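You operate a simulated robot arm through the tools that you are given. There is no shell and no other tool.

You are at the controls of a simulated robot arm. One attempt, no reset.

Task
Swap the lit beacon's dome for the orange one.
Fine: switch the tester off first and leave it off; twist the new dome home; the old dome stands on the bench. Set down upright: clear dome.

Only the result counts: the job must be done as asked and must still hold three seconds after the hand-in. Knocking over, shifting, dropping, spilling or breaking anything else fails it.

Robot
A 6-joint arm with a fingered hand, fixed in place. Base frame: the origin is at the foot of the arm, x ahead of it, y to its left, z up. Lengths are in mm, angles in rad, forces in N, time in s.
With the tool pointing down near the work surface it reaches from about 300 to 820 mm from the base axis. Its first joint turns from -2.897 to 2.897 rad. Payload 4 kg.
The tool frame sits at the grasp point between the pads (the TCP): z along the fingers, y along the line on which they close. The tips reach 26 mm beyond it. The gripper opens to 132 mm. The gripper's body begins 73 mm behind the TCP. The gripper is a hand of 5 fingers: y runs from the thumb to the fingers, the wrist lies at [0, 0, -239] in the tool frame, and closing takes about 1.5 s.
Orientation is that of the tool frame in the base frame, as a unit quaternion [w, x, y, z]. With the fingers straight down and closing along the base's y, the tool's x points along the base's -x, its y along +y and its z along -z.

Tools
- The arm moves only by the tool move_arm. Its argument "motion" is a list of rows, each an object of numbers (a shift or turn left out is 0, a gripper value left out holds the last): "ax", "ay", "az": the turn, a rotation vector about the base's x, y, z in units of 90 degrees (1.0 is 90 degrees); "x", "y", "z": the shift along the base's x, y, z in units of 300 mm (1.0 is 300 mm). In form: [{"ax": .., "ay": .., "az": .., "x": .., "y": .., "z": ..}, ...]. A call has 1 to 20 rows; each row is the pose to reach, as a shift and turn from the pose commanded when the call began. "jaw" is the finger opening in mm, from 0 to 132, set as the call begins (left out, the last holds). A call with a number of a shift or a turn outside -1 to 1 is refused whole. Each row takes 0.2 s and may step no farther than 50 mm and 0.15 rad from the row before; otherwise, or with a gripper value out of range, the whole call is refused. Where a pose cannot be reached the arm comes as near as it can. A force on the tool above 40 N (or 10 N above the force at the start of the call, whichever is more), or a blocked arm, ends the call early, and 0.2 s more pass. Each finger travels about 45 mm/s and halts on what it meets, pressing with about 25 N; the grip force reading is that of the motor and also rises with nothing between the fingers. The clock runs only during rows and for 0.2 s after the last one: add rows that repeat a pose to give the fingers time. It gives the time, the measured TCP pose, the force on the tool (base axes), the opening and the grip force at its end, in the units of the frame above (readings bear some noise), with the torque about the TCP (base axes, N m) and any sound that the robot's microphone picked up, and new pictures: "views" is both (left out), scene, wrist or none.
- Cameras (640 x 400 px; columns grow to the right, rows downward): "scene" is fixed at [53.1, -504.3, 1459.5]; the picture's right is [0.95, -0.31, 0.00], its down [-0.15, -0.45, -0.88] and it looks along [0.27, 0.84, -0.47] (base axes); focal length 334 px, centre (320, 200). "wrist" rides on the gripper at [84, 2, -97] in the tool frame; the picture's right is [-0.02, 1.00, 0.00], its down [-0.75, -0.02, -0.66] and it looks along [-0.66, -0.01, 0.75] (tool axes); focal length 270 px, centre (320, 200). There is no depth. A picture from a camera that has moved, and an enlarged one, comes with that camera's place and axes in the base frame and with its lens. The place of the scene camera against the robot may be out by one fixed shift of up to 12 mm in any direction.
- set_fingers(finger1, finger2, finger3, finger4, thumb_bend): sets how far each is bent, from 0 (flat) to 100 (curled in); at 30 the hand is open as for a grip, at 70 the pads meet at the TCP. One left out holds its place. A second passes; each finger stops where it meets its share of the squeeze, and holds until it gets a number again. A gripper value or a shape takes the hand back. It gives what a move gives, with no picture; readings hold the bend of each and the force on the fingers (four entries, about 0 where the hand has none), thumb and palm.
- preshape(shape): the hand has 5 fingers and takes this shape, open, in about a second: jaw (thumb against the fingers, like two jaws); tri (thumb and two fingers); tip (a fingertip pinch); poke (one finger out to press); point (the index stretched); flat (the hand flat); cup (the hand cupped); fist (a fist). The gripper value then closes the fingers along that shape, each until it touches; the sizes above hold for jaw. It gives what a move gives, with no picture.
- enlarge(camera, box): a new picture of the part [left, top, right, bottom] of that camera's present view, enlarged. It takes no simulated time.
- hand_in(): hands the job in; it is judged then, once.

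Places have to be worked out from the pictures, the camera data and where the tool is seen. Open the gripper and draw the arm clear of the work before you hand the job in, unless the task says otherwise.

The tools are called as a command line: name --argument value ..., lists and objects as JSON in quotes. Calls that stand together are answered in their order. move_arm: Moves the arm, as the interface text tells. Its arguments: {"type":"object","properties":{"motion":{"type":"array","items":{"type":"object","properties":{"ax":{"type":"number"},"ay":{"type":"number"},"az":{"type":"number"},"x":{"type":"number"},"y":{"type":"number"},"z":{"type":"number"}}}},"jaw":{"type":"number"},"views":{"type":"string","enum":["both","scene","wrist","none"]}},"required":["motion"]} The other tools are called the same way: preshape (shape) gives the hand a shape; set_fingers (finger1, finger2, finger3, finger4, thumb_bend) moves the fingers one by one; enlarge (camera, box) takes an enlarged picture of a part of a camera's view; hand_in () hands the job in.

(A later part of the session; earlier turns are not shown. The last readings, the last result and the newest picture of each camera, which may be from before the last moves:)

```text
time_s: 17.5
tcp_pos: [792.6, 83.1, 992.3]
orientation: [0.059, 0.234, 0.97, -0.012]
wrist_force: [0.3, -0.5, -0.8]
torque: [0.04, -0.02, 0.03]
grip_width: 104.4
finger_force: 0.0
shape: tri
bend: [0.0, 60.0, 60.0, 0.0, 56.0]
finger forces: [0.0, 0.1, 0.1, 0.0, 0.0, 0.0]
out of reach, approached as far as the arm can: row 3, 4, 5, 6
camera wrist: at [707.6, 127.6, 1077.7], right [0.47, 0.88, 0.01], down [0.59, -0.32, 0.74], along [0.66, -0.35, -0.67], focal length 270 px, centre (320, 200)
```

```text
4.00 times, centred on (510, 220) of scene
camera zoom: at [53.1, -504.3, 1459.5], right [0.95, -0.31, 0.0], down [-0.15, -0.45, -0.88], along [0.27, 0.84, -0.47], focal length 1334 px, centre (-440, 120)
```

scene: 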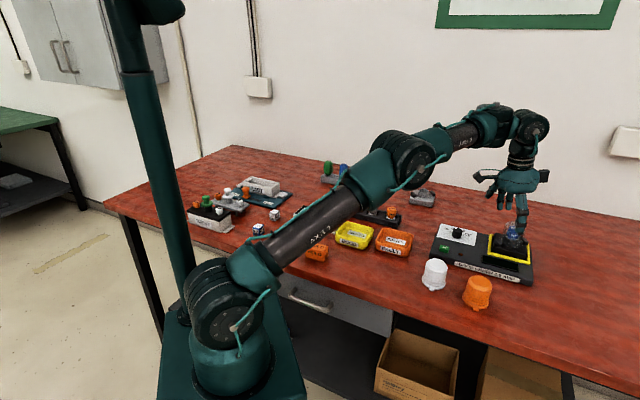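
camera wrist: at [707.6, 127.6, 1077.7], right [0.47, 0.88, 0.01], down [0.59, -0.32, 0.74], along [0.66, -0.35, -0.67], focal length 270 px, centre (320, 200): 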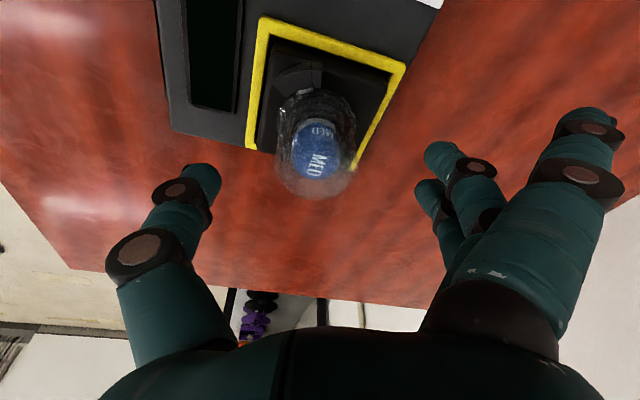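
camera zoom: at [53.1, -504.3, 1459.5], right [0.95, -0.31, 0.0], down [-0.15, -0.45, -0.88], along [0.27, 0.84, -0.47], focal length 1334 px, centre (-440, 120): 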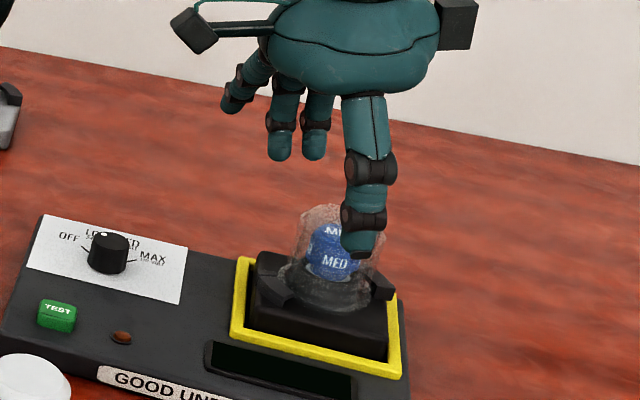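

At z=992 the arm stopped short, at (792.6, 83.1). Reach should grow at a lower height, and the dome already lies between the fingers' lanes, so I'll descend partway and then push out toward the axis.

move_arm --motion '[{"z": -0.08}, {"z": -0.15}, {"x": 0.03, "y": -0.018, "z": -0.15}, {"x": 0.058, "y": -0.035, "z": -0.15}, {"x": 0.058, "y": -0.035, "z": -0.15}]'

enlarge --camera "wrist" --box '[200, 60, 440, 240]'

```text
time_s: 18.7
tcp_pos: [816.7, 72.2, 945.1]
orientation: [0.061, 0.232, 0.971, -0.013]
wrist_force: [-0.5, -0.1, -0.8]
torque: [-0.01, 0.0, -0.02]
grip_width: 104.3
finger_force: 0.0
shape: tri
bend: [0.0, 60.0, 60.0, 0.0, 56.0]
finger forces: [0.0, 0.0, 0.0, 0.1, 0.0, 0.1]
out of reach, approached as far as the arm can: row 1, 3, 4, 5
camera wrist: at [731.7, 115.9, 1030.7], right [0.47, 0.88, 0.01], down [0.59, -0.32, 0.75], along [0.66, -0.35, -0.67], focal length 270 px, centre (320, 200)
```

scene: 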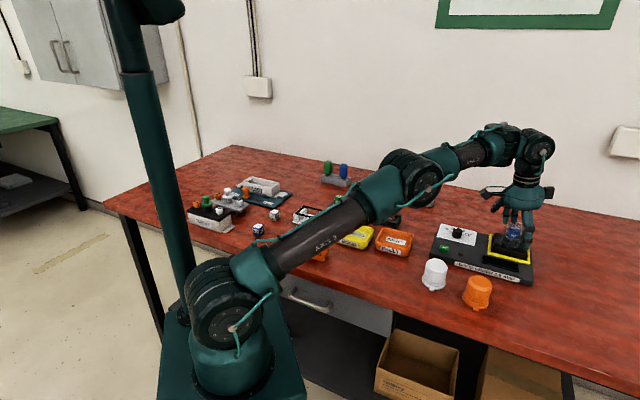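
wrist: 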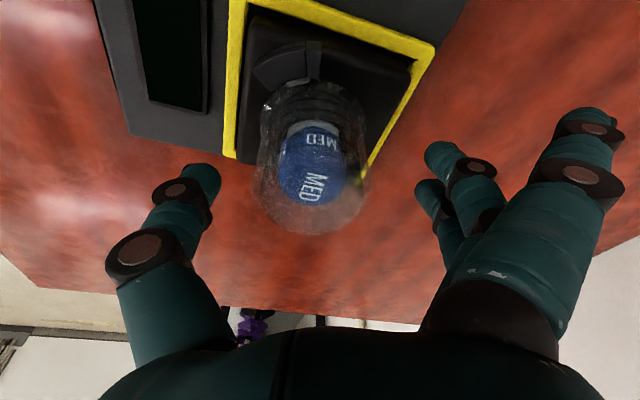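

```text
2.22 times, centred on (320, 150) of wrist
camera zoom: at [731.7, 115.9, 1030.7], right [0.47, 0.88, 0.01], down [0.59, -0.32, 0.75], along [0.66, -0.35, -0.67], focal length 601 px, centre (320, 311)
```

zoom: 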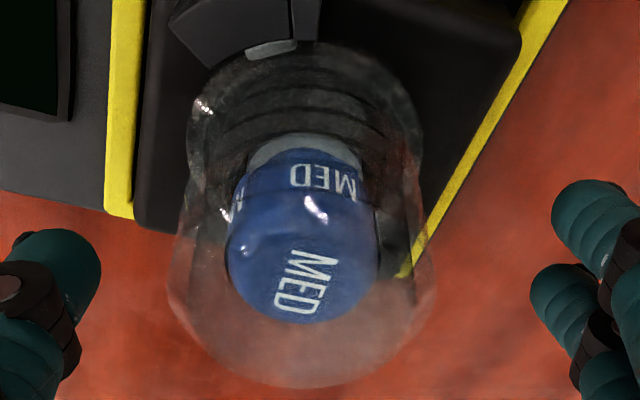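

The TCP is at (816.7, 72.2, 945) with the dome about 3 mm toward the thumb and 6 mm behind. I'll shift back to the axis and descend to z≈925, so the tips stay just above the hooks.

move_arm --motion '[{"x": -0.022, "y": 0.0, "z": -0.03}, {"x": -0.022, "y": 0.0, "z": -0.067}, {"x": -0.022, "y": 0.0, "z": -0.067}]'

enlarge --camera "wrist" --box '[200, 60, 440, 240]'

enlarge --camera "scene" --box '[470, 180, 550, 270]'

```text
time_s: 19.5
tcp_pos: [811.6, 73.2, 924.0]
orientation: [0.059, 0.233, 0.971, -0.014]
wrist_force: [-0.2, -0.7, -0.4]
torque: [0.03, 0.0, -0.02]
grip_width: 104.4
finger_force: 0.1
shape: tri
bend: [0.0, 60.0, 60.0, 0.0, 56.0]
finger forces: [0.0, 0.1, 0.0, 0.1, 0.0, 0.0]
camera wrist: at [726.0, 116.7, 1010.1], right [0.47, 0.88, 0.0], down [0.59, -0.32, 0.75], along [0.66, -0.35, -0.67], focal length 270 px, centre (320, 200)
```

scene: 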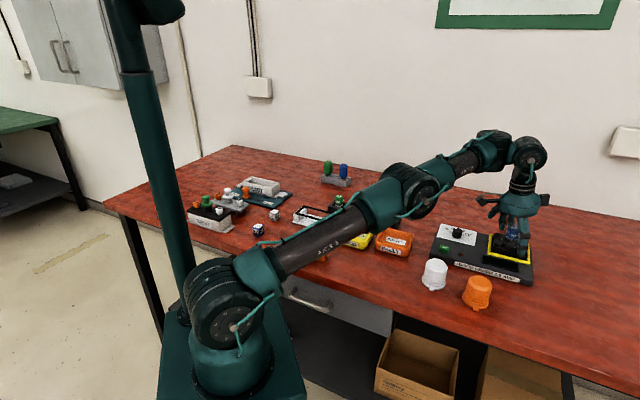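
wrist: 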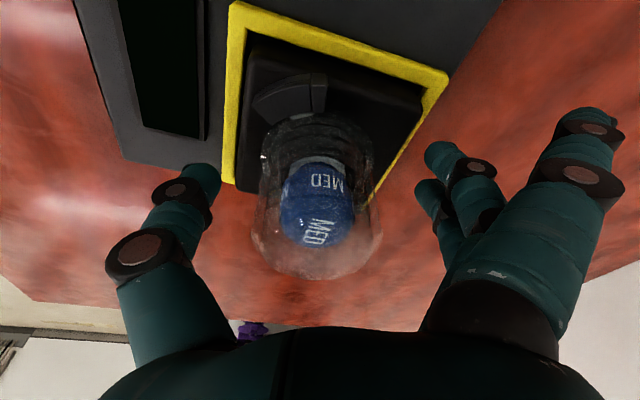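

```text
2.22 times, centred on (320, 150) of wrist
camera zoom: at [726.0, 116.7, 1010.1], right [0.47, 0.88, 0.0], down [0.59, -0.32, 0.75], along [0.66, -0.35, -0.67], focal length 601 px, centre (320, 311)
```

zoom: 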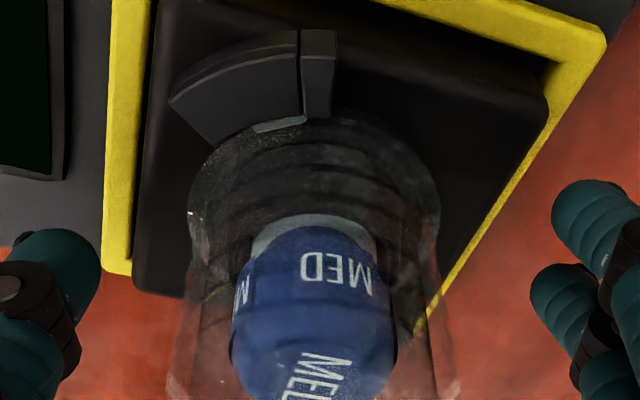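

```text
4.44 times, centred on (510, 225) of scene
camera zoom: at [53.1, -504.3, 1459.5], right [0.95, -0.31, 0.0], down [-0.15, -0.45, -0.88], along [0.27, 0.84, -0.47], focal length 1482 px, centre (-524, 89)
```

zoom: 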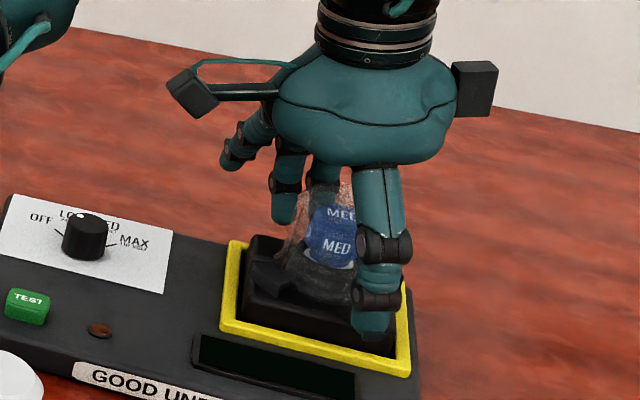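

The dome is centred to about 1 mm between the fingers and the tips are at about z=905. I'll close on it.

move_arm --jaw 36 --motion '[{"x": 0}, {"x": 0}, {"x": 0}, {"x": 0}, {"x": 0}, {"x": 0}]'

enlarge --camera "wrist" --box '[200, 60, 440, 240]'

```text
time_s: 20.9
tcp_pos: [810.4, 73.1, 925.2]
orientation: [0.059, 0.233, 0.971, -0.014]
wrist_force: [0.9, -1.0, -0.4]
torque: [0.1, -0.04, -0.03]
grip_width: 45.5
finger_force: 25.1
shape: tri
bend: [22.0, 72.0, 73.0, 22.0, 70.0]
finger forces: [0.0, 10.0, 9.2, 0.0, 21.4, 0.0]
camera wrist: at [726.1, 116.5, 1010.1], right [0.47, 0.88, 0.0], down [0.59, -0.32, 0.75], along [0.66, -0.35, -0.67], focal length 270 px, centre (320, 200)
```

scene: 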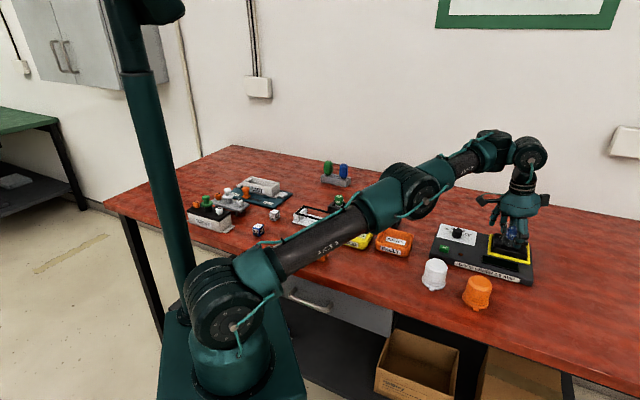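
wrist: 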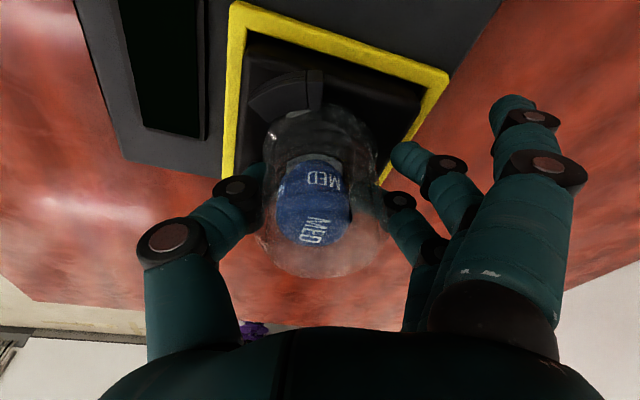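

```text
2.22 times, centred on (320, 150) of wrist
camera zoom: at [726.1, 116.5, 1010.1], right [0.47, 0.88, 0.0], down [0.59, -0.32, 0.75], along [0.66, -0.35, -0.67], focal length 601 px, centre (320, 311)
```

zoom: 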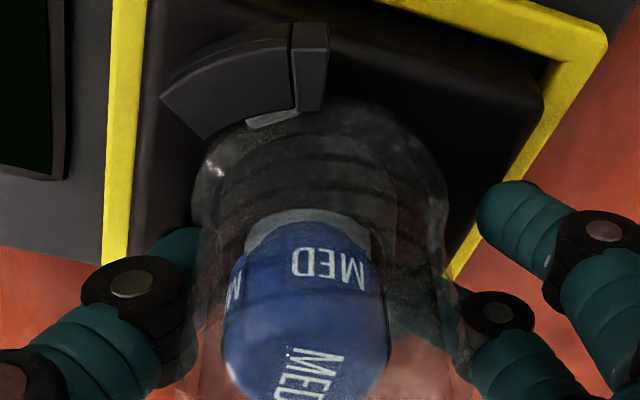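

Grip is firm and even (21 N against 10+9 N). I'll start twisting counter-clockwise, first part only, to check torque and reach.

move_arm --motion '[{"az": 0.07}, {"az": 0.14}, {"az": 0.21}, {"az": 0.28}, {"az": 0.28}]'

enlarge --camera "wrist" --box '[200, 60, 440, 240]'

```text
time_s: 22.1
tcp_pos: [808.7, 72.0, 923.3]
orientation: [0.06, 0.014, 0.998, -0.001]
wrist_force: [-0.3, -0.5, 4.3]
torque: [0.14, -0.05, 0.01]
grip_width: 39.7
finger_force: 25.1
shape: tri
bend: [26.0, 75.0, 73.0, 26.0, 71.0]
finger forces: [0.0, 7.8, 13.2, 0.1, 19.7, 0.1]
camera wrist: at [714.1, 76.3, 1009.7], right [0.05, 1.0, 0.0], down [0.67, -0.03, 0.74], along [0.74, -0.04, -0.67], focal length 270 px, centre (320, 200)
```

scene: 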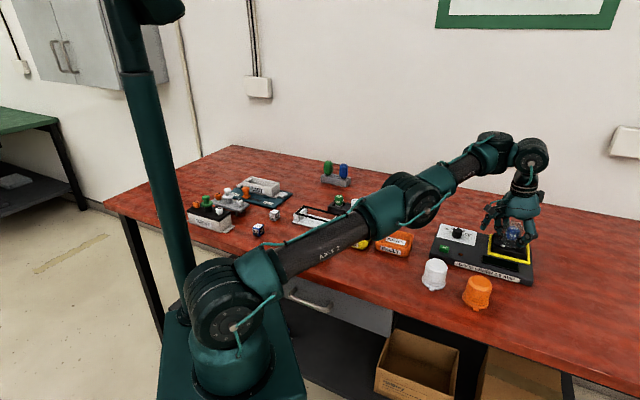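
wrist: 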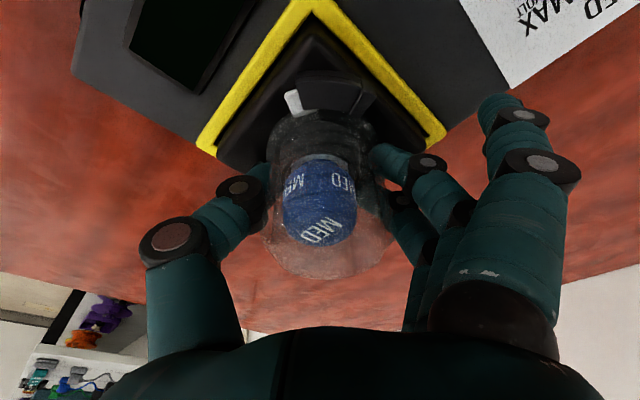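

```text
2.22 times, centred on (320, 150) of wrist
camera zoom: at [714.1, 76.3, 1009.7], right [0.05, 1.0, 0.0], down [0.67, -0.03, 0.74], along [0.74, -0.04, -0.67], focal length 601 px, centre (320, 311)
```

zoom: 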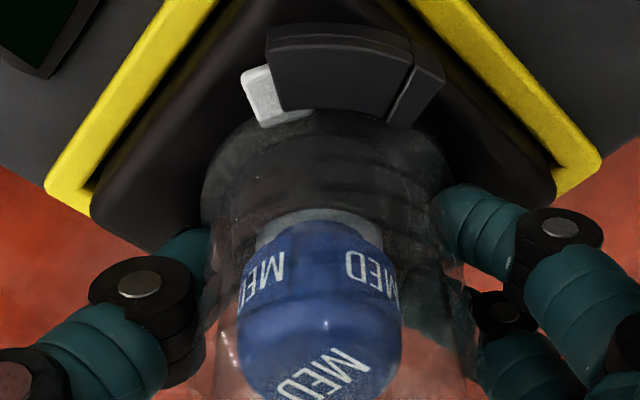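

The lug is emerging from the hook's open side, so the dome is turning with the hand. I'll continue another ~32°.

move_arm --motion '[{"az": 0.07}, {"az": 0.14}, {"az": 0.21}, {"az": 0.28}, {"az": 0.35}, {"az": 0.35}]'

enlarge --camera "wrist" --box '[200, 60, 440, 240]'

```text
time_s: 23.5
tcp_pos: [811.1, 74.0, 925.0]
orientation: [0.059, -0.257, 0.965, 0.016]
wrist_force: [0.1, -0.2, -0.1]
torque: [0.02, 0.0, 0.02]
grip_width: 39.5
finger_force: 25.4
shape: tri
bend: [26.0, 75.0, 73.0, 26.0, 71.0]
finger forces: [0.1, 6.9, 12.9, 0.1, 19.2, 0.0]
camera wrist: at [726.0, 25.9, 1010.3], right [-0.48, 0.88, 0.0], down [0.59, 0.32, 0.75], along [0.65, 0.36, -0.67], focal length 270 px, centre (320, 200)
```

scene: 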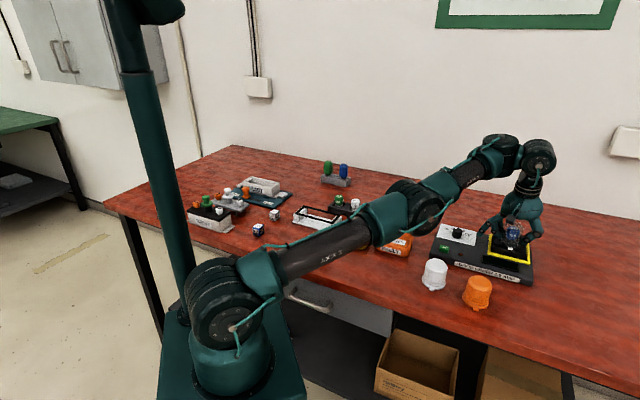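
wrist: 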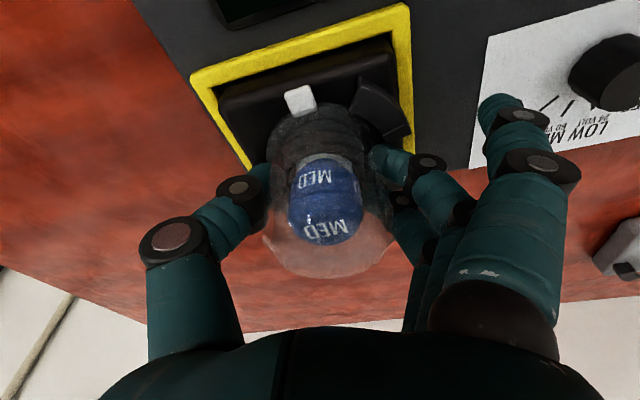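

```text
2.22 times, centred on (320, 150) of wrist
camera zoom: at [726.0, 25.9, 1010.3], right [-0.48, 0.88, 0.0], down [0.59, 0.32, 0.75], along [0.65, 0.36, -0.67], focal length 601 px, centre (320, 311)
```

zoom: 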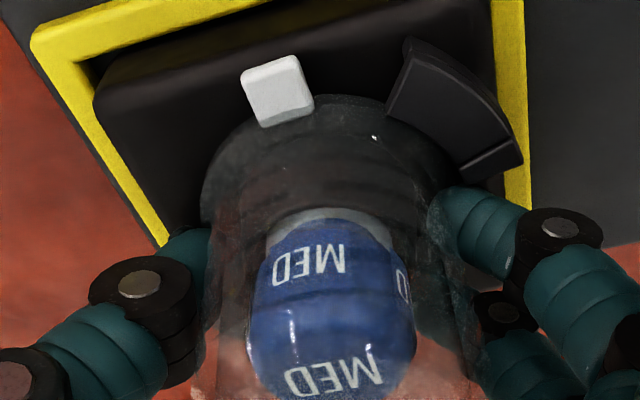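

The lug is now fully clear of the hook at about 223°. I'll lift 20 mm first and check that reach and force stay good.

move_arm --motion '[{"z": 0.035}, {"z": 0.07}, {"z": 0.07}]'

enlarge --camera "wrist" --box '[200, 60, 440, 240]'

enlarge --camera "scene" --box '[470, 180, 550, 270]'

```text
time_s: 24.3
tcp_pos: [810.7, 72.9, 945.3]
orientation: [0.059, -0.256, 0.965, 0.016]
wrist_force: [0.2, 0.3, 0.2]
torque: [0.0, -0.04, -0.01]
grip_width: 39.6
finger_force: 25.3
shape: tri
bend: [26.0, 75.0, 73.0, 26.0, 71.0]
finger forces: [0.0, 6.8, 12.9, 0.0, 18.6, 0.1]
camera wrist: at [726.0, 26.1, 1031.2], right [-0.48, 0.88, 0.0], down [0.59, 0.32, 0.75], along [0.65, 0.36, -0.67], focal length 270 px, centre (320, 200)
```

scene: 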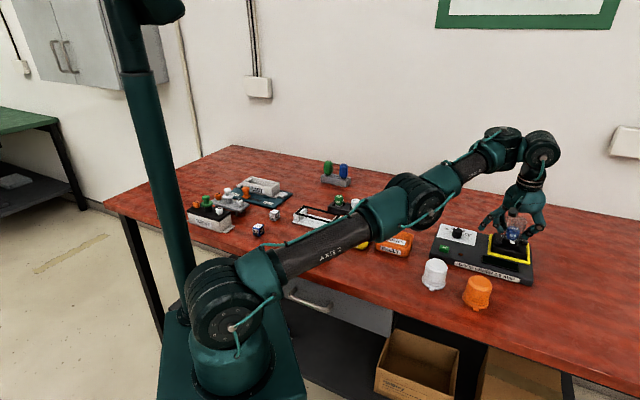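
wrist: 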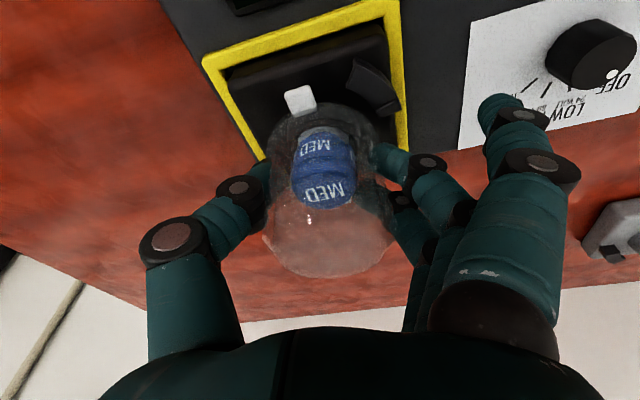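

```text
2.22 times, centred on (320, 150) of wrist
camera zoom: at [726.0, 26.1, 1031.2], right [-0.48, 0.88, 0.0], down [0.59, 0.32, 0.75], along [0.65, 0.36, -0.67], focal length 601 px, centre (320, 311)
```

zoom: 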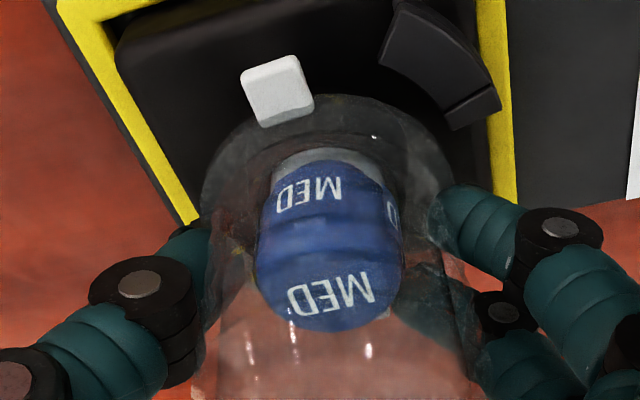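

```text
4.44 times, centred on (510, 225) of scene
camera zoom: at [53.1, -504.3, 1459.5], right [0.95, -0.31, 0.0], down [-0.15, -0.45, -0.88], along [0.27, 0.84, -0.47], focal length 1482 px, centre (-524, 89)
```

zoom: 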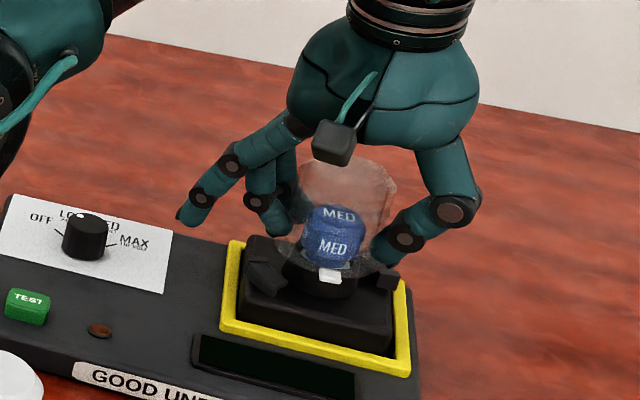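

The dome lifts freely while the bulb stays put. To keep in reach I'll lift another 40 mm with a gradual 8° extra outward tilt.

move_arm --motion '[{"z": 0.035, "ay": -0.022, "ax": 0.002, "x": -0.003}, {"z": 0.07, "ay": -0.044, "ax": 0.004, "x": -0.006}, {"z": 0.1, "ay": -0.066, "ax": 0.006, "x": -0.009}, {"z": 0.135, "ay": -0.0885, "ax": 0.008, "x": -0.013}, {"z": 0.135, "ay": -0.0885, "ax": 0.008, "x": -0.013}]'

enlarge --camera "wrist" --box '[200, 60, 440, 240]'

enlarge --camera "scene" --box '[470, 180, 550, 270]'

```text
time_s: 25.5
tcp_pos: [811.6, 74.1, 987.4]
orientation: [0.126, -0.256, 0.958, 0.004]
wrist_force: [-0.4, 0.1, -0.7]
torque: [-0.05, -0.04, 0.01]
grip_width: 39.4
finger_force: 24.9
shape: tri
bend: [26.0, 75.0, 73.0, 26.0, 71.0]
finger forces: [0.0, 6.9, 12.9, 0.0, 18.5, 0.1]
out of reach, approached as far as the arm can: row 4, 5
camera wrist: at [716.4, 26.2, 1059.9], right [-0.47, 0.88, -0.05], down [0.48, 0.31, 0.82], along [0.74, 0.37, -0.57], focal length 270 px, centre (320, 200)
```

scene: 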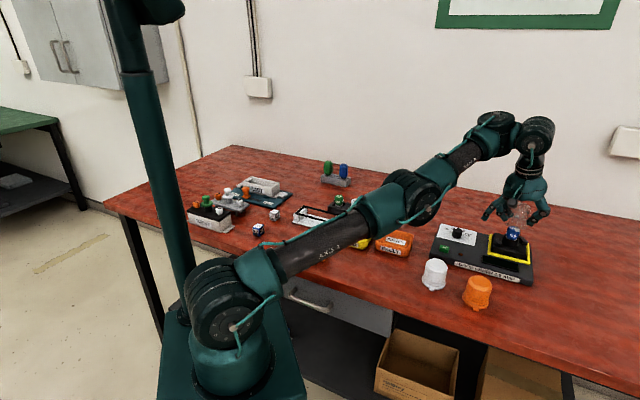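
wrist: 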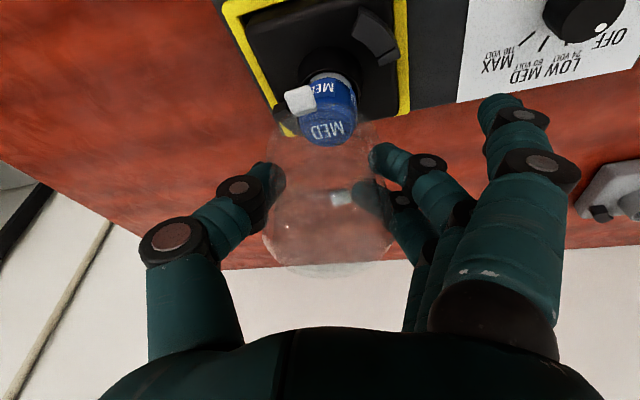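

```text
2.22 times, centred on (320, 150) of wrist
camera zoom: at [716.4, 26.2, 1059.9], right [-0.47, 0.88, -0.05], down [0.48, 0.31, 0.82], along [0.74, 0.37, -0.57], focal length 601 px, centre (320, 311)
```

zoom: 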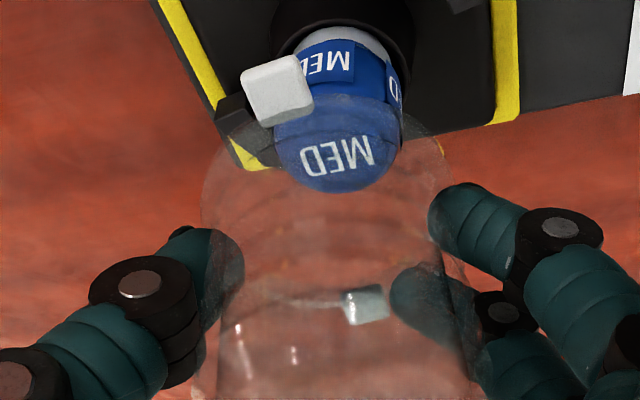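

```text
4.44 times, centred on (510, 225) of scene
camera zoom: at [53.1, -504.3, 1459.5], right [0.95, -0.31, 0.0], down [-0.15, -0.45, -0.88], along [0.27, 0.84, -0.47], focal length 1482 px, centre (-524, 89)
```

zoom: 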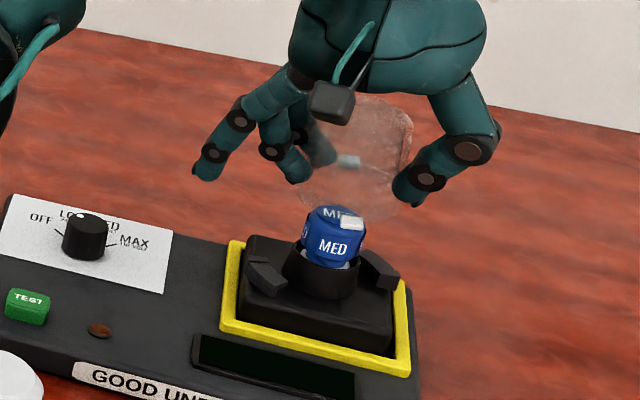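

The dome is 62 mm above its seat with its outer rim tilted up, so drawing it inward and up will pass over the bulb top. I'll do that in small steps.

move_arm --motion '[{"x": -0.02, "z": 0.02}, {"x": -0.05, "z": 0.05}, {"x": -0.1, "z": 0.08}, {"x": -0.18, "z": 0.1}, {"x": -0.26, "z": 0.1}, {"x": -0.26, "z": 0.1}]'

enlarge --camera "scene" --box '[450, 170, 550, 270]'

```text
time_s: 26.9
tcp_pos: [795.6, 82.2, 1032.7]
orientation: [0.126, -0.255, 0.959, 0.003]
wrist_force: [-0.2, -1.3, 0.5]
torque: [-0.03, -0.04, -0.03]
grip_width: 39.2
finger_force: 24.8
shape: tri
bend: [26.0, 75.0, 73.0, 26.0, 71.0]
finger forces: [0.1, 7.1, 13.0, 0.0, 18.5, 0.0]
out of reach, approached as far as the arm can: row 1, 2, 3, 4, 5, 6
camera wrist: at [700.7, 34.0, 1105.0], right [-0.47, 0.88, -0.05], down [0.48, 0.31, 0.82], along [0.74, 0.37, -0.57], focal length 270 px, centre (320, 200)
```

scene: 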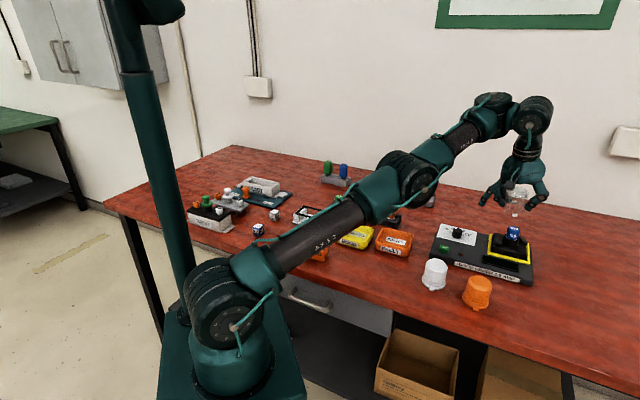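
wrist: 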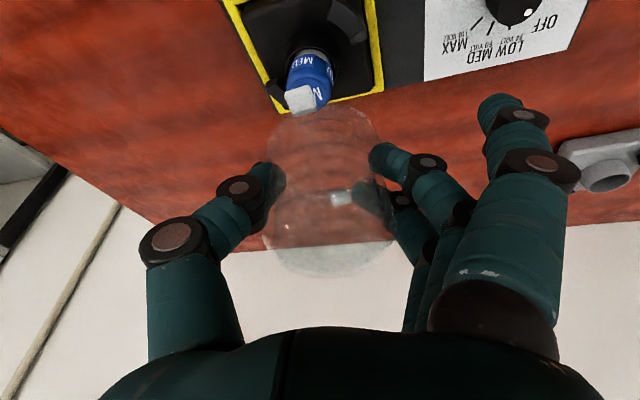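

```text
4.00 times, centred on (500, 220) of scene
camera zoom: at [53.1, -504.3, 1459.5], right [0.95, -0.31, 0.0], down [-0.15, -0.45, -0.88], along [0.27, 0.84, -0.47], focal length 1334 px, centre (-400, 120)
```

zoom: 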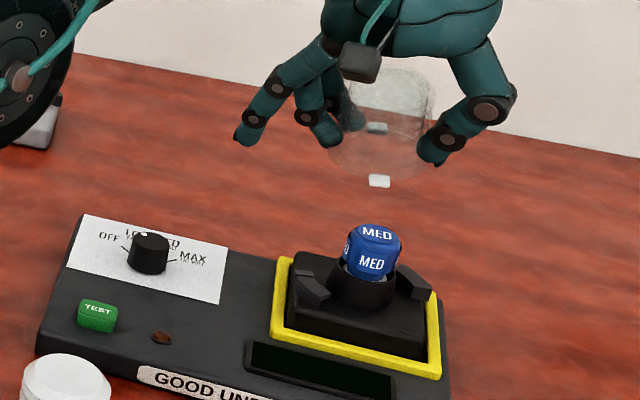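

The dome is now well clear of the bulb and still firmly held. The arm lagged near its stretch limit, so I'll draw back further inward and re-read the pose.

move_arm --motion '[{"x": -0.08}, {"x": -0.16}, {"x": -0.24}, {"x": -0.24}, {"x": -0.24}]'

```text
time_s: 28.1
tcp_pos: [784.9, 93.0, 1053.2]
orientation: [0.127, -0.256, 0.958, 0.004]
wrist_force: [0.1, -0.3, -0.7]
torque: [-0.01, -0.01, 0.0]
grip_width: 39.3
finger_force: 25.2
shape: tri
bend: [26.0, 75.0, 73.0, 26.0, 71.0]
finger forces: [0.1, 7.0, 13.0, 0.1, 18.5, 0.1]
out of reach, approached as far as the arm can: row 1, 2, 3, 4, 5
camera wrist: at [689.7, 45.0, 1126.4], right [-0.47, 0.88, -0.05], down [0.48, 0.31, 0.82], along [0.74, 0.36, -0.57], focal length 270 px, centre (320, 200)
```

scene: 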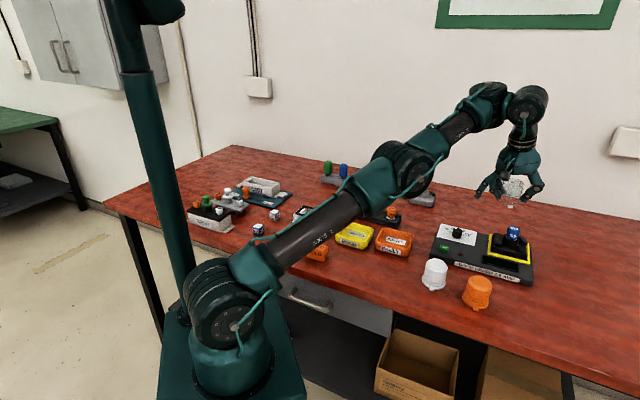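
wrist: 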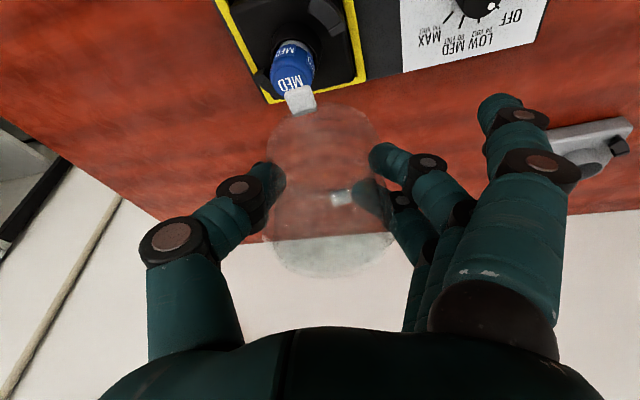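

The wrist track shows the elbow locked nearly straight (moving on an arc around the shoulder). I'll command a larger inward pull to break out of that stretched configuration, staying high above everything.

move_arm --motion '[{"x": -0.15}, {"x": -0.3}, {"x": -0.45}, {"x": -0.6}, {"x": -0.75}, {"x": -0.75}]'

```text
time_s: 29.5
tcp_pos: [690.3, 169.1, 1145.2]
orientation: [0.119, -0.232, 0.965, -0.002]
wrist_force: [-0.6, -1.3, 0.3]
torque: [0.11, -0.01, 0.03]
grip_width: 39.1
finger_force: 25.2
shape: tri
bend: [27.0, 74.0, 73.0, 27.0, 71.0]
finger forces: [0.0, 7.6, 14.0, 0.0, 19.1, 0.0]
out of reach, approached as far as the arm can: row 1, 2, 3, 4, 5, 6
camera wrist: at [593.9, 127.4, 1220.4], right [-0.43, 0.9, -0.06], down [0.51, 0.29, 0.81], along [0.75, 0.32, -0.58], focal length 270 px, centre (320, 200)
```

scene: 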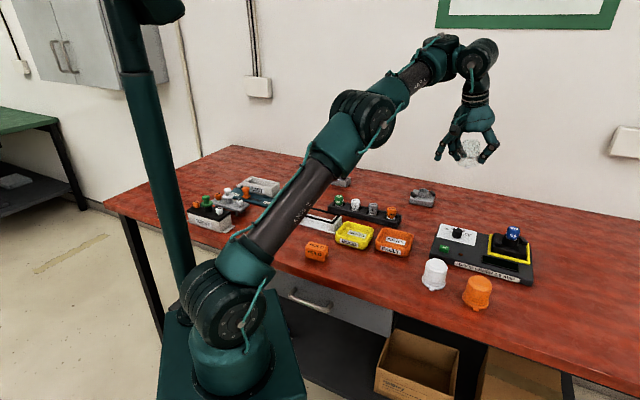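
wrist: 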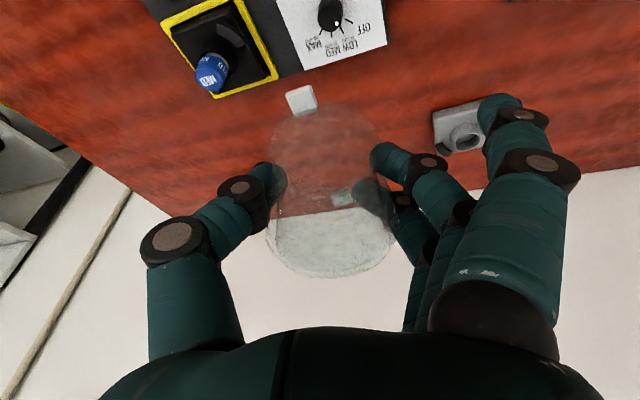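

Still elbow-straight; upward moves push against the elbow limit while downward moves fold it properly. I'll lower ~80 mm (nothing beneath at this height) to unlock it.

move_arm --motion '[{"z": -0.07}, {"z": -0.14}, {"z": -0.21}, {"z": -0.27, "x": -0.03}, {"z": -0.27, "x": -0.06}, {"z": -0.27, "x": -0.06}]'

```text
time_s: 30.9
tcp_pos: [695.3, 172.6, 1138.3]
orientation: [0.117, -0.231, 0.966, -0.004]
wrist_force: [0.4, -0.6, -0.1]
torque: [-0.02, 0.06, 0.0]
grip_width: 39.1
finger_force: 24.9
shape: tri
bend: [27.0, 74.0, 73.0, 27.0, 71.0]
finger forces: [0.0, 7.6, 13.9, 0.0, 19.2, 0.1]
out of reach, approached as far as the arm can: row 1, 2, 3, 4, 5, 6
camera wrist: at [598.4, 131.1, 1213.0], right [-0.43, 0.9, -0.06], down [0.51, 0.29, 0.81], along [0.75, 0.32, -0.58], focal length 270 px, centre (320, 200)
```

scene: 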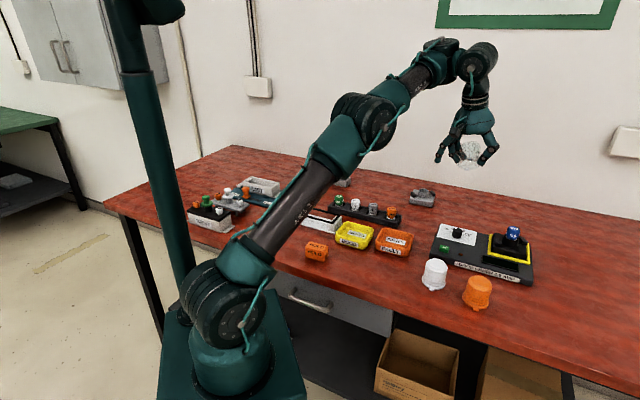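
wrist: 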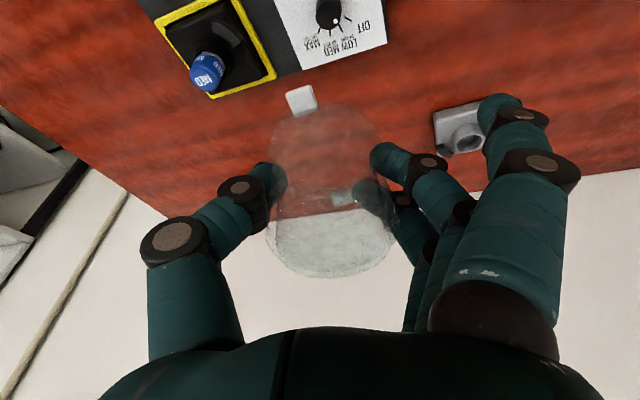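

Undoing the extra tilt should free the arm. I've computed the turn that brings the dome's axis back to vertical (the grasp tilt of 7°, tool y level).

move_arm --motion '[{"ax": 0.0028, "ay": 0.0385, "az": -0.001}, {"ax": 0.0056, "ay": 0.077, "az": -0.002}, {"ax": 0.0056, "ay": 0.077, "az": -0.002}, {"ax": 0.0056, "ay": 0.077, "az": -0.002, "z": -0.05}, {"ax": 0.0056, "ay": 0.077, "az": -0.002, "z": -0.1}, {"ax": 0.0056, "ay": 0.077, "az": -0.002, "z": -0.1}]'

```text
time_s: 32.3
tcp_pos: [696.5, 176.6, 1106.6]
orientation: [0.061, -0.229, 0.971, 0.014]
wrist_force: [-1.0, 0.8, -0.5]
torque: [0.0, 0.02, -0.01]
grip_width: 39.4
finger_force: 24.3
shape: tri
bend: [27.0, 74.0, 73.0, 27.0, 71.0]
finger forces: [0.1, 7.5, 13.7, 0.0, 18.8, 0.0]
camera wrist: at [609.6, 134.3, 1192.4], right [-0.43, 0.9, 0.0], down [0.6, 0.28, 0.75], along [0.68, 0.32, -0.66], focal length 270 px, centre (320, 200)
```

scene: 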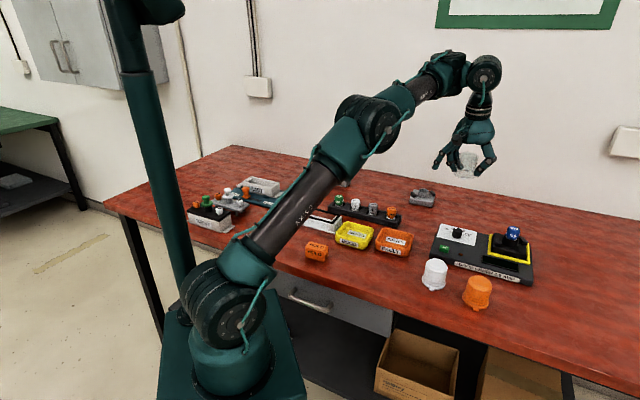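
wrist: 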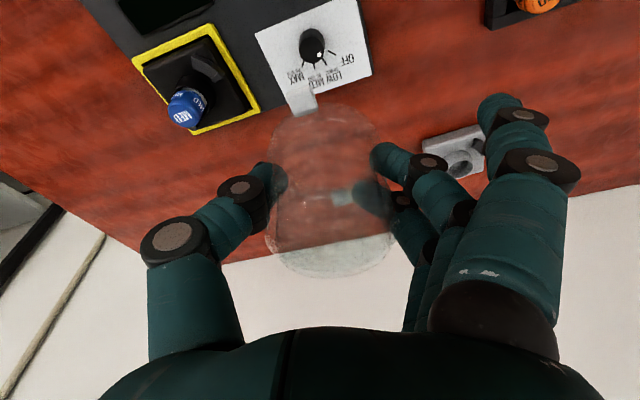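

Freed; the orientation now matches the grasp (dome vertical). I'll carry the dome at this height toward a free bench area at about (735, -155), right of the orange dome and clear of the tester.

move_arm --motion '[{"x": 0.018, "y": -0.15}, {"x": 0.036, "y": -0.3}, {"x": 0.054, "y": -0.45}, {"x": 0.072, "y": -0.6}, {"x": 0.09, "y": -0.75}, {"x": 0.108, "y": -0.9}, {"x": 0.12, "y": -1.0}, {"x": 0.12, "y": -1.0}]'

```text
time_s: 34.1
tcp_pos: [732.3, -123.9, 1106.5]
orientation: [0.063, -0.229, 0.971, 0.014]
wrist_force: [0.9, 0.0, -1.4]
torque: [0.0, 0.0, -0.05]
grip_width: 39.2
finger_force: 25.6
shape: tri
bend: [27.0, 74.0, 73.0, 27.0, 71.0]
finger forces: [0.1, 7.5, 13.3, 0.0, 18.2, 0.1]
camera wrist: at [646.5, -166.7, 1191.9], right [-0.43, 0.9, 0.0], down [0.6, 0.28, 0.75], along [0.67, 0.32, -0.66], focal length 270 px, centre (320, 200)
```

scene: 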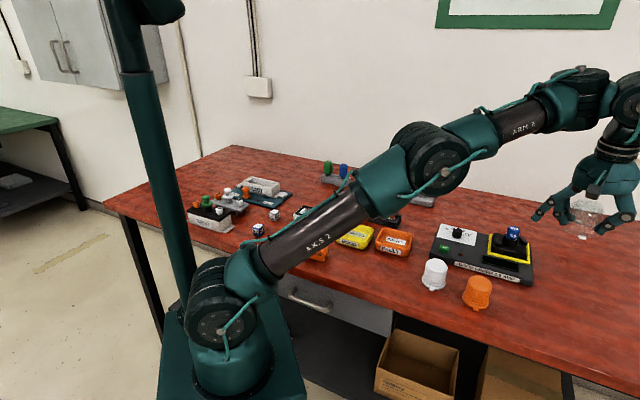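
wrist: 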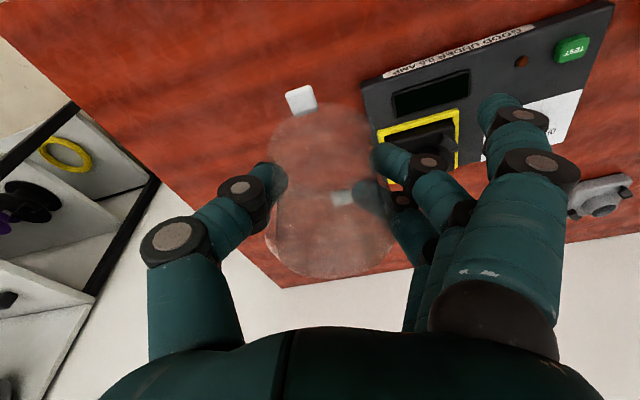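

The bench below is free. I'll shift to y≈-154 and descend to z≈906, about 14 mm above the expected set-down height (TCP≈892).

move_arm --motion '[{"y": -0.05, "z": -0.12}, {"y": -0.1, "z": -0.25}, {"y": -0.1, "z": -0.4}, {"y": -0.1, "z": -0.53}, {"y": -0.1, "z": -0.62}, {"y": -0.1, "z": -0.667}, {"y": -0.1, "z": -0.667}]'

enlarge --camera "scene" --box '[460, 190, 580, 310]'

```text
time_s: 35.7
tcp_pos: [794.1, -162.4, 937.8]
orientation: [0.061, -0.229, 0.971, 0.014]
wrist_force: [-1.0, -0.1, 0.2]
torque: [0.01, -0.03, 0.01]
grip_width: 39.0
finger_force: 25.5
shape: tri
bend: [27.0, 74.0, 73.0, 27.0, 71.0]
finger forces: [0.0, 7.5, 13.3, 0.0, 17.9, 0.0]
out of reach, approached as far as the arm can: row 1, 2, 3, 4, 5, 6, 7
camera wrist: at [707.0, -205.1, 1023.5], right [-0.43, 0.9, 0.0], down [0.6, 0.28, 0.75], along [0.67, 0.32, -0.66], focal length 270 px, centre (320, 200)
```

scene: 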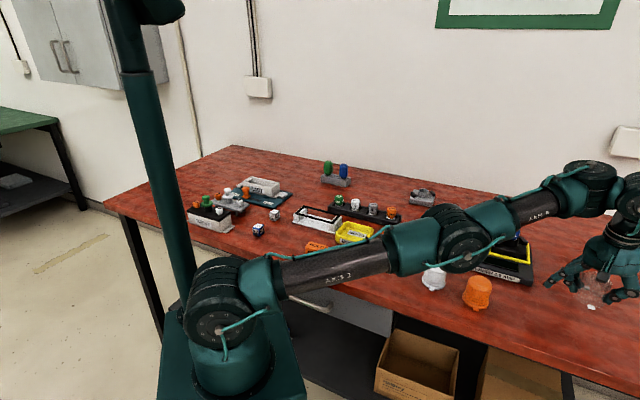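
wrist: 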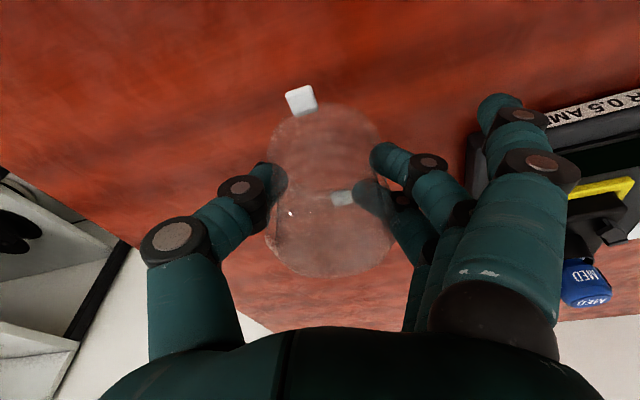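

```text
3.33 times, centred on (520, 250) of scene
camera zoom: at [53.1, -504.3, 1459.5], right [0.95, -0.31, 0.0], down [-0.15, -0.45, -0.88], along [0.27, 0.84, -0.47], focal length 1112 px, centre (-347, 33)
```

zoom: 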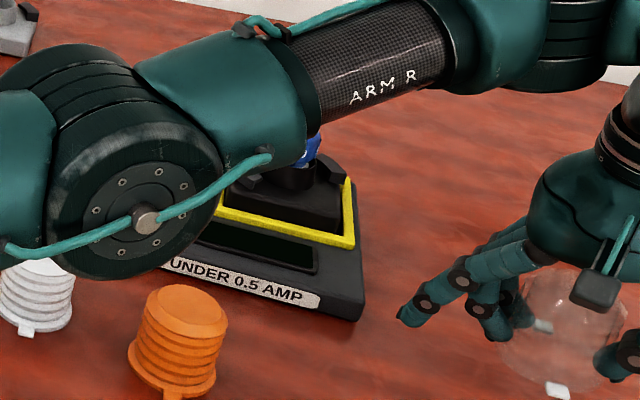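

The lift near full stretch seems to have flipped the elbow into an extended branch, so targets inside the reach sphere are refused. I'll stretch out fully, then command downward, which should bend the elbow back the normal way; there is about 50 mm under the dome here.

move_arm --motion '[{"x": 0.03, "y": -0.006}, {"x": 0.08, "y": -0.016}, {"x": 0.1, "y": -0.02, "z": -0.04}, {"x": 0.1, "y": -0.02, "z": -0.08}, {"x": 0.1, "y": -0.02, "z": -0.08}]'

```text
time_s: 36.9
tcp_pos: [805.0, -165.7, 912.8]
orientation: [0.061, -0.228, 0.972, 0.013]
wrist_force: [-1.0, 0.9, 0.6]
torque: [0.02, 0.01, -0.01]
grip_width: 38.7
finger_force: 24.8
shape: tri
bend: [27.0, 74.0, 73.0, 27.0, 71.0]
finger forces: [0.0, 7.5, 13.3, 0.0, 17.9, 0.1]
out of reach, approached as far as the arm can: row 2, 3, 4, 5
camera wrist: at [718.2, -206.5, 999.5], right [-0.43, 0.9, 0.0], down [0.6, 0.29, 0.75], along [0.67, 0.32, -0.67], focal length 270 px, centre (320, 200)
```

scene: 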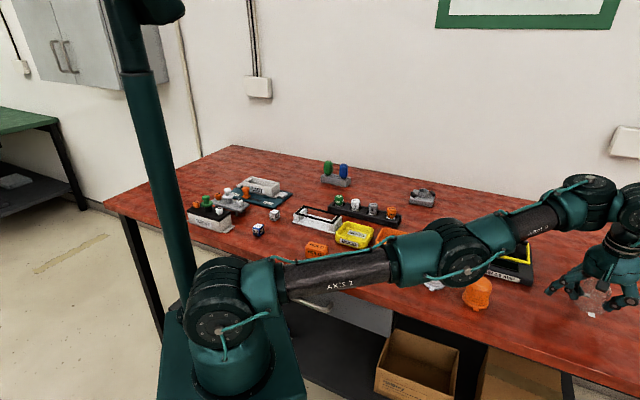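
wrist: 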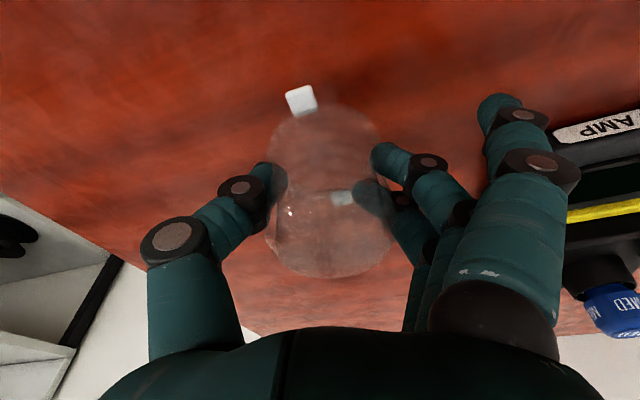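

The arm should be at full stretch now (r≈822). I'll command a small down-and-inward move to see if the elbow folds the normal way.

move_arm --motion '[{"z": -0.02}, {"x": -0.01, "y": 0.002, "z": -0.04}, {"x": -0.05, "y": 0.01, "z": -0.05}, {"x": -0.1, "y": 0.02, "z": -0.05}, {"x": -0.1, "y": 0.02, "z": -0.05}]'

```text
time_s: 38.1
tcp_pos: [799.8, -161.1, 904.1]
orientation: [0.061, -0.229, 0.971, 0.015]
wrist_force: [-0.1, 0.2, -0.7]
torque: [-0.04, -0.02, -0.04]
grip_width: 38.8
finger_force: 25.4
shape: tri
bend: [27.0, 74.0, 73.0, 27.0, 71.0]
finger forces: [0.0, 7.5, 13.3, 0.0, 17.8, 0.0]
out of reach, approached as far as the arm can: row 3, 4, 5
camera wrist: at [713.1, -203.9, 989.3], right [-0.43, 0.9, 0.0], down [0.6, 0.28, 0.75], along [0.67, 0.32, -0.67], focal length 270 px, centre (320, 200)
```

scene: 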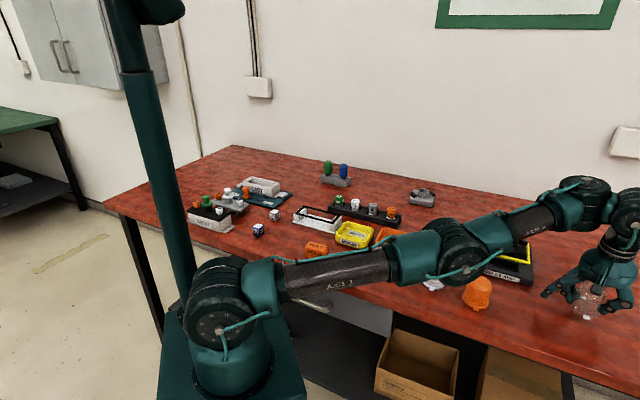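
wrist: 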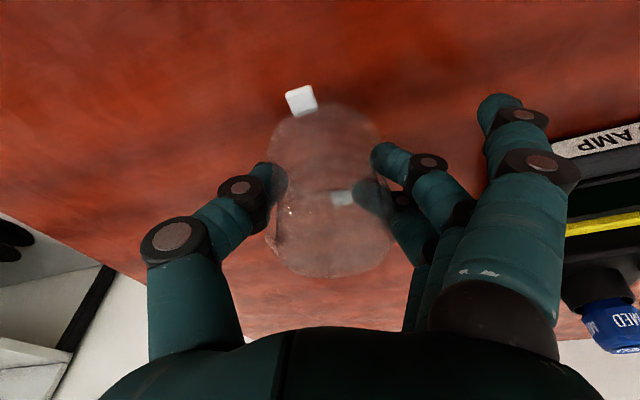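

The arm is at (800, -161, 904) with free bench beneath, so setting the dome down here is an option. I'll check the clearance between the outer fingers and the tester corner.

enlarge --camera "scene" --box '[500, 180, 640, 340]'

enlarge --camera "wrist" --box '[400, 60, 640, 360]'

```text
2.50 times, centred on (570, 260) of scene
camera zoom: at [53.1, -504.3, 1459.5], right [0.95, -0.31, 0.0], down [-0.15, -0.45, -0.88], along [0.27, 0.84, -0.47], focal length 834 px, centre (-305, 50)
```

zoom: 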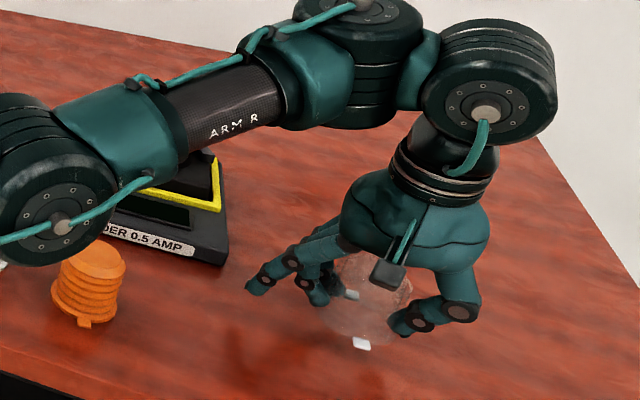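

```text
1.33 times, centred on (520, 210) of wrist
camera zoom: at [713.1, -203.9, 989.3], right [-0.43, 0.9, 0.0], down [0.6, 0.28, 0.75], along [0.67, 0.32, -0.67], focal length 360 px, centre (53, 187)
```

zoom: 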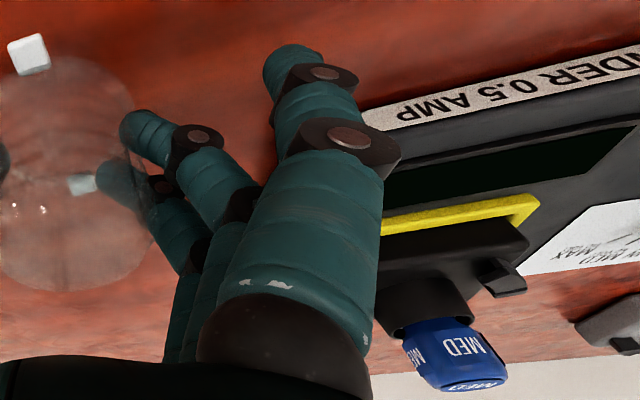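

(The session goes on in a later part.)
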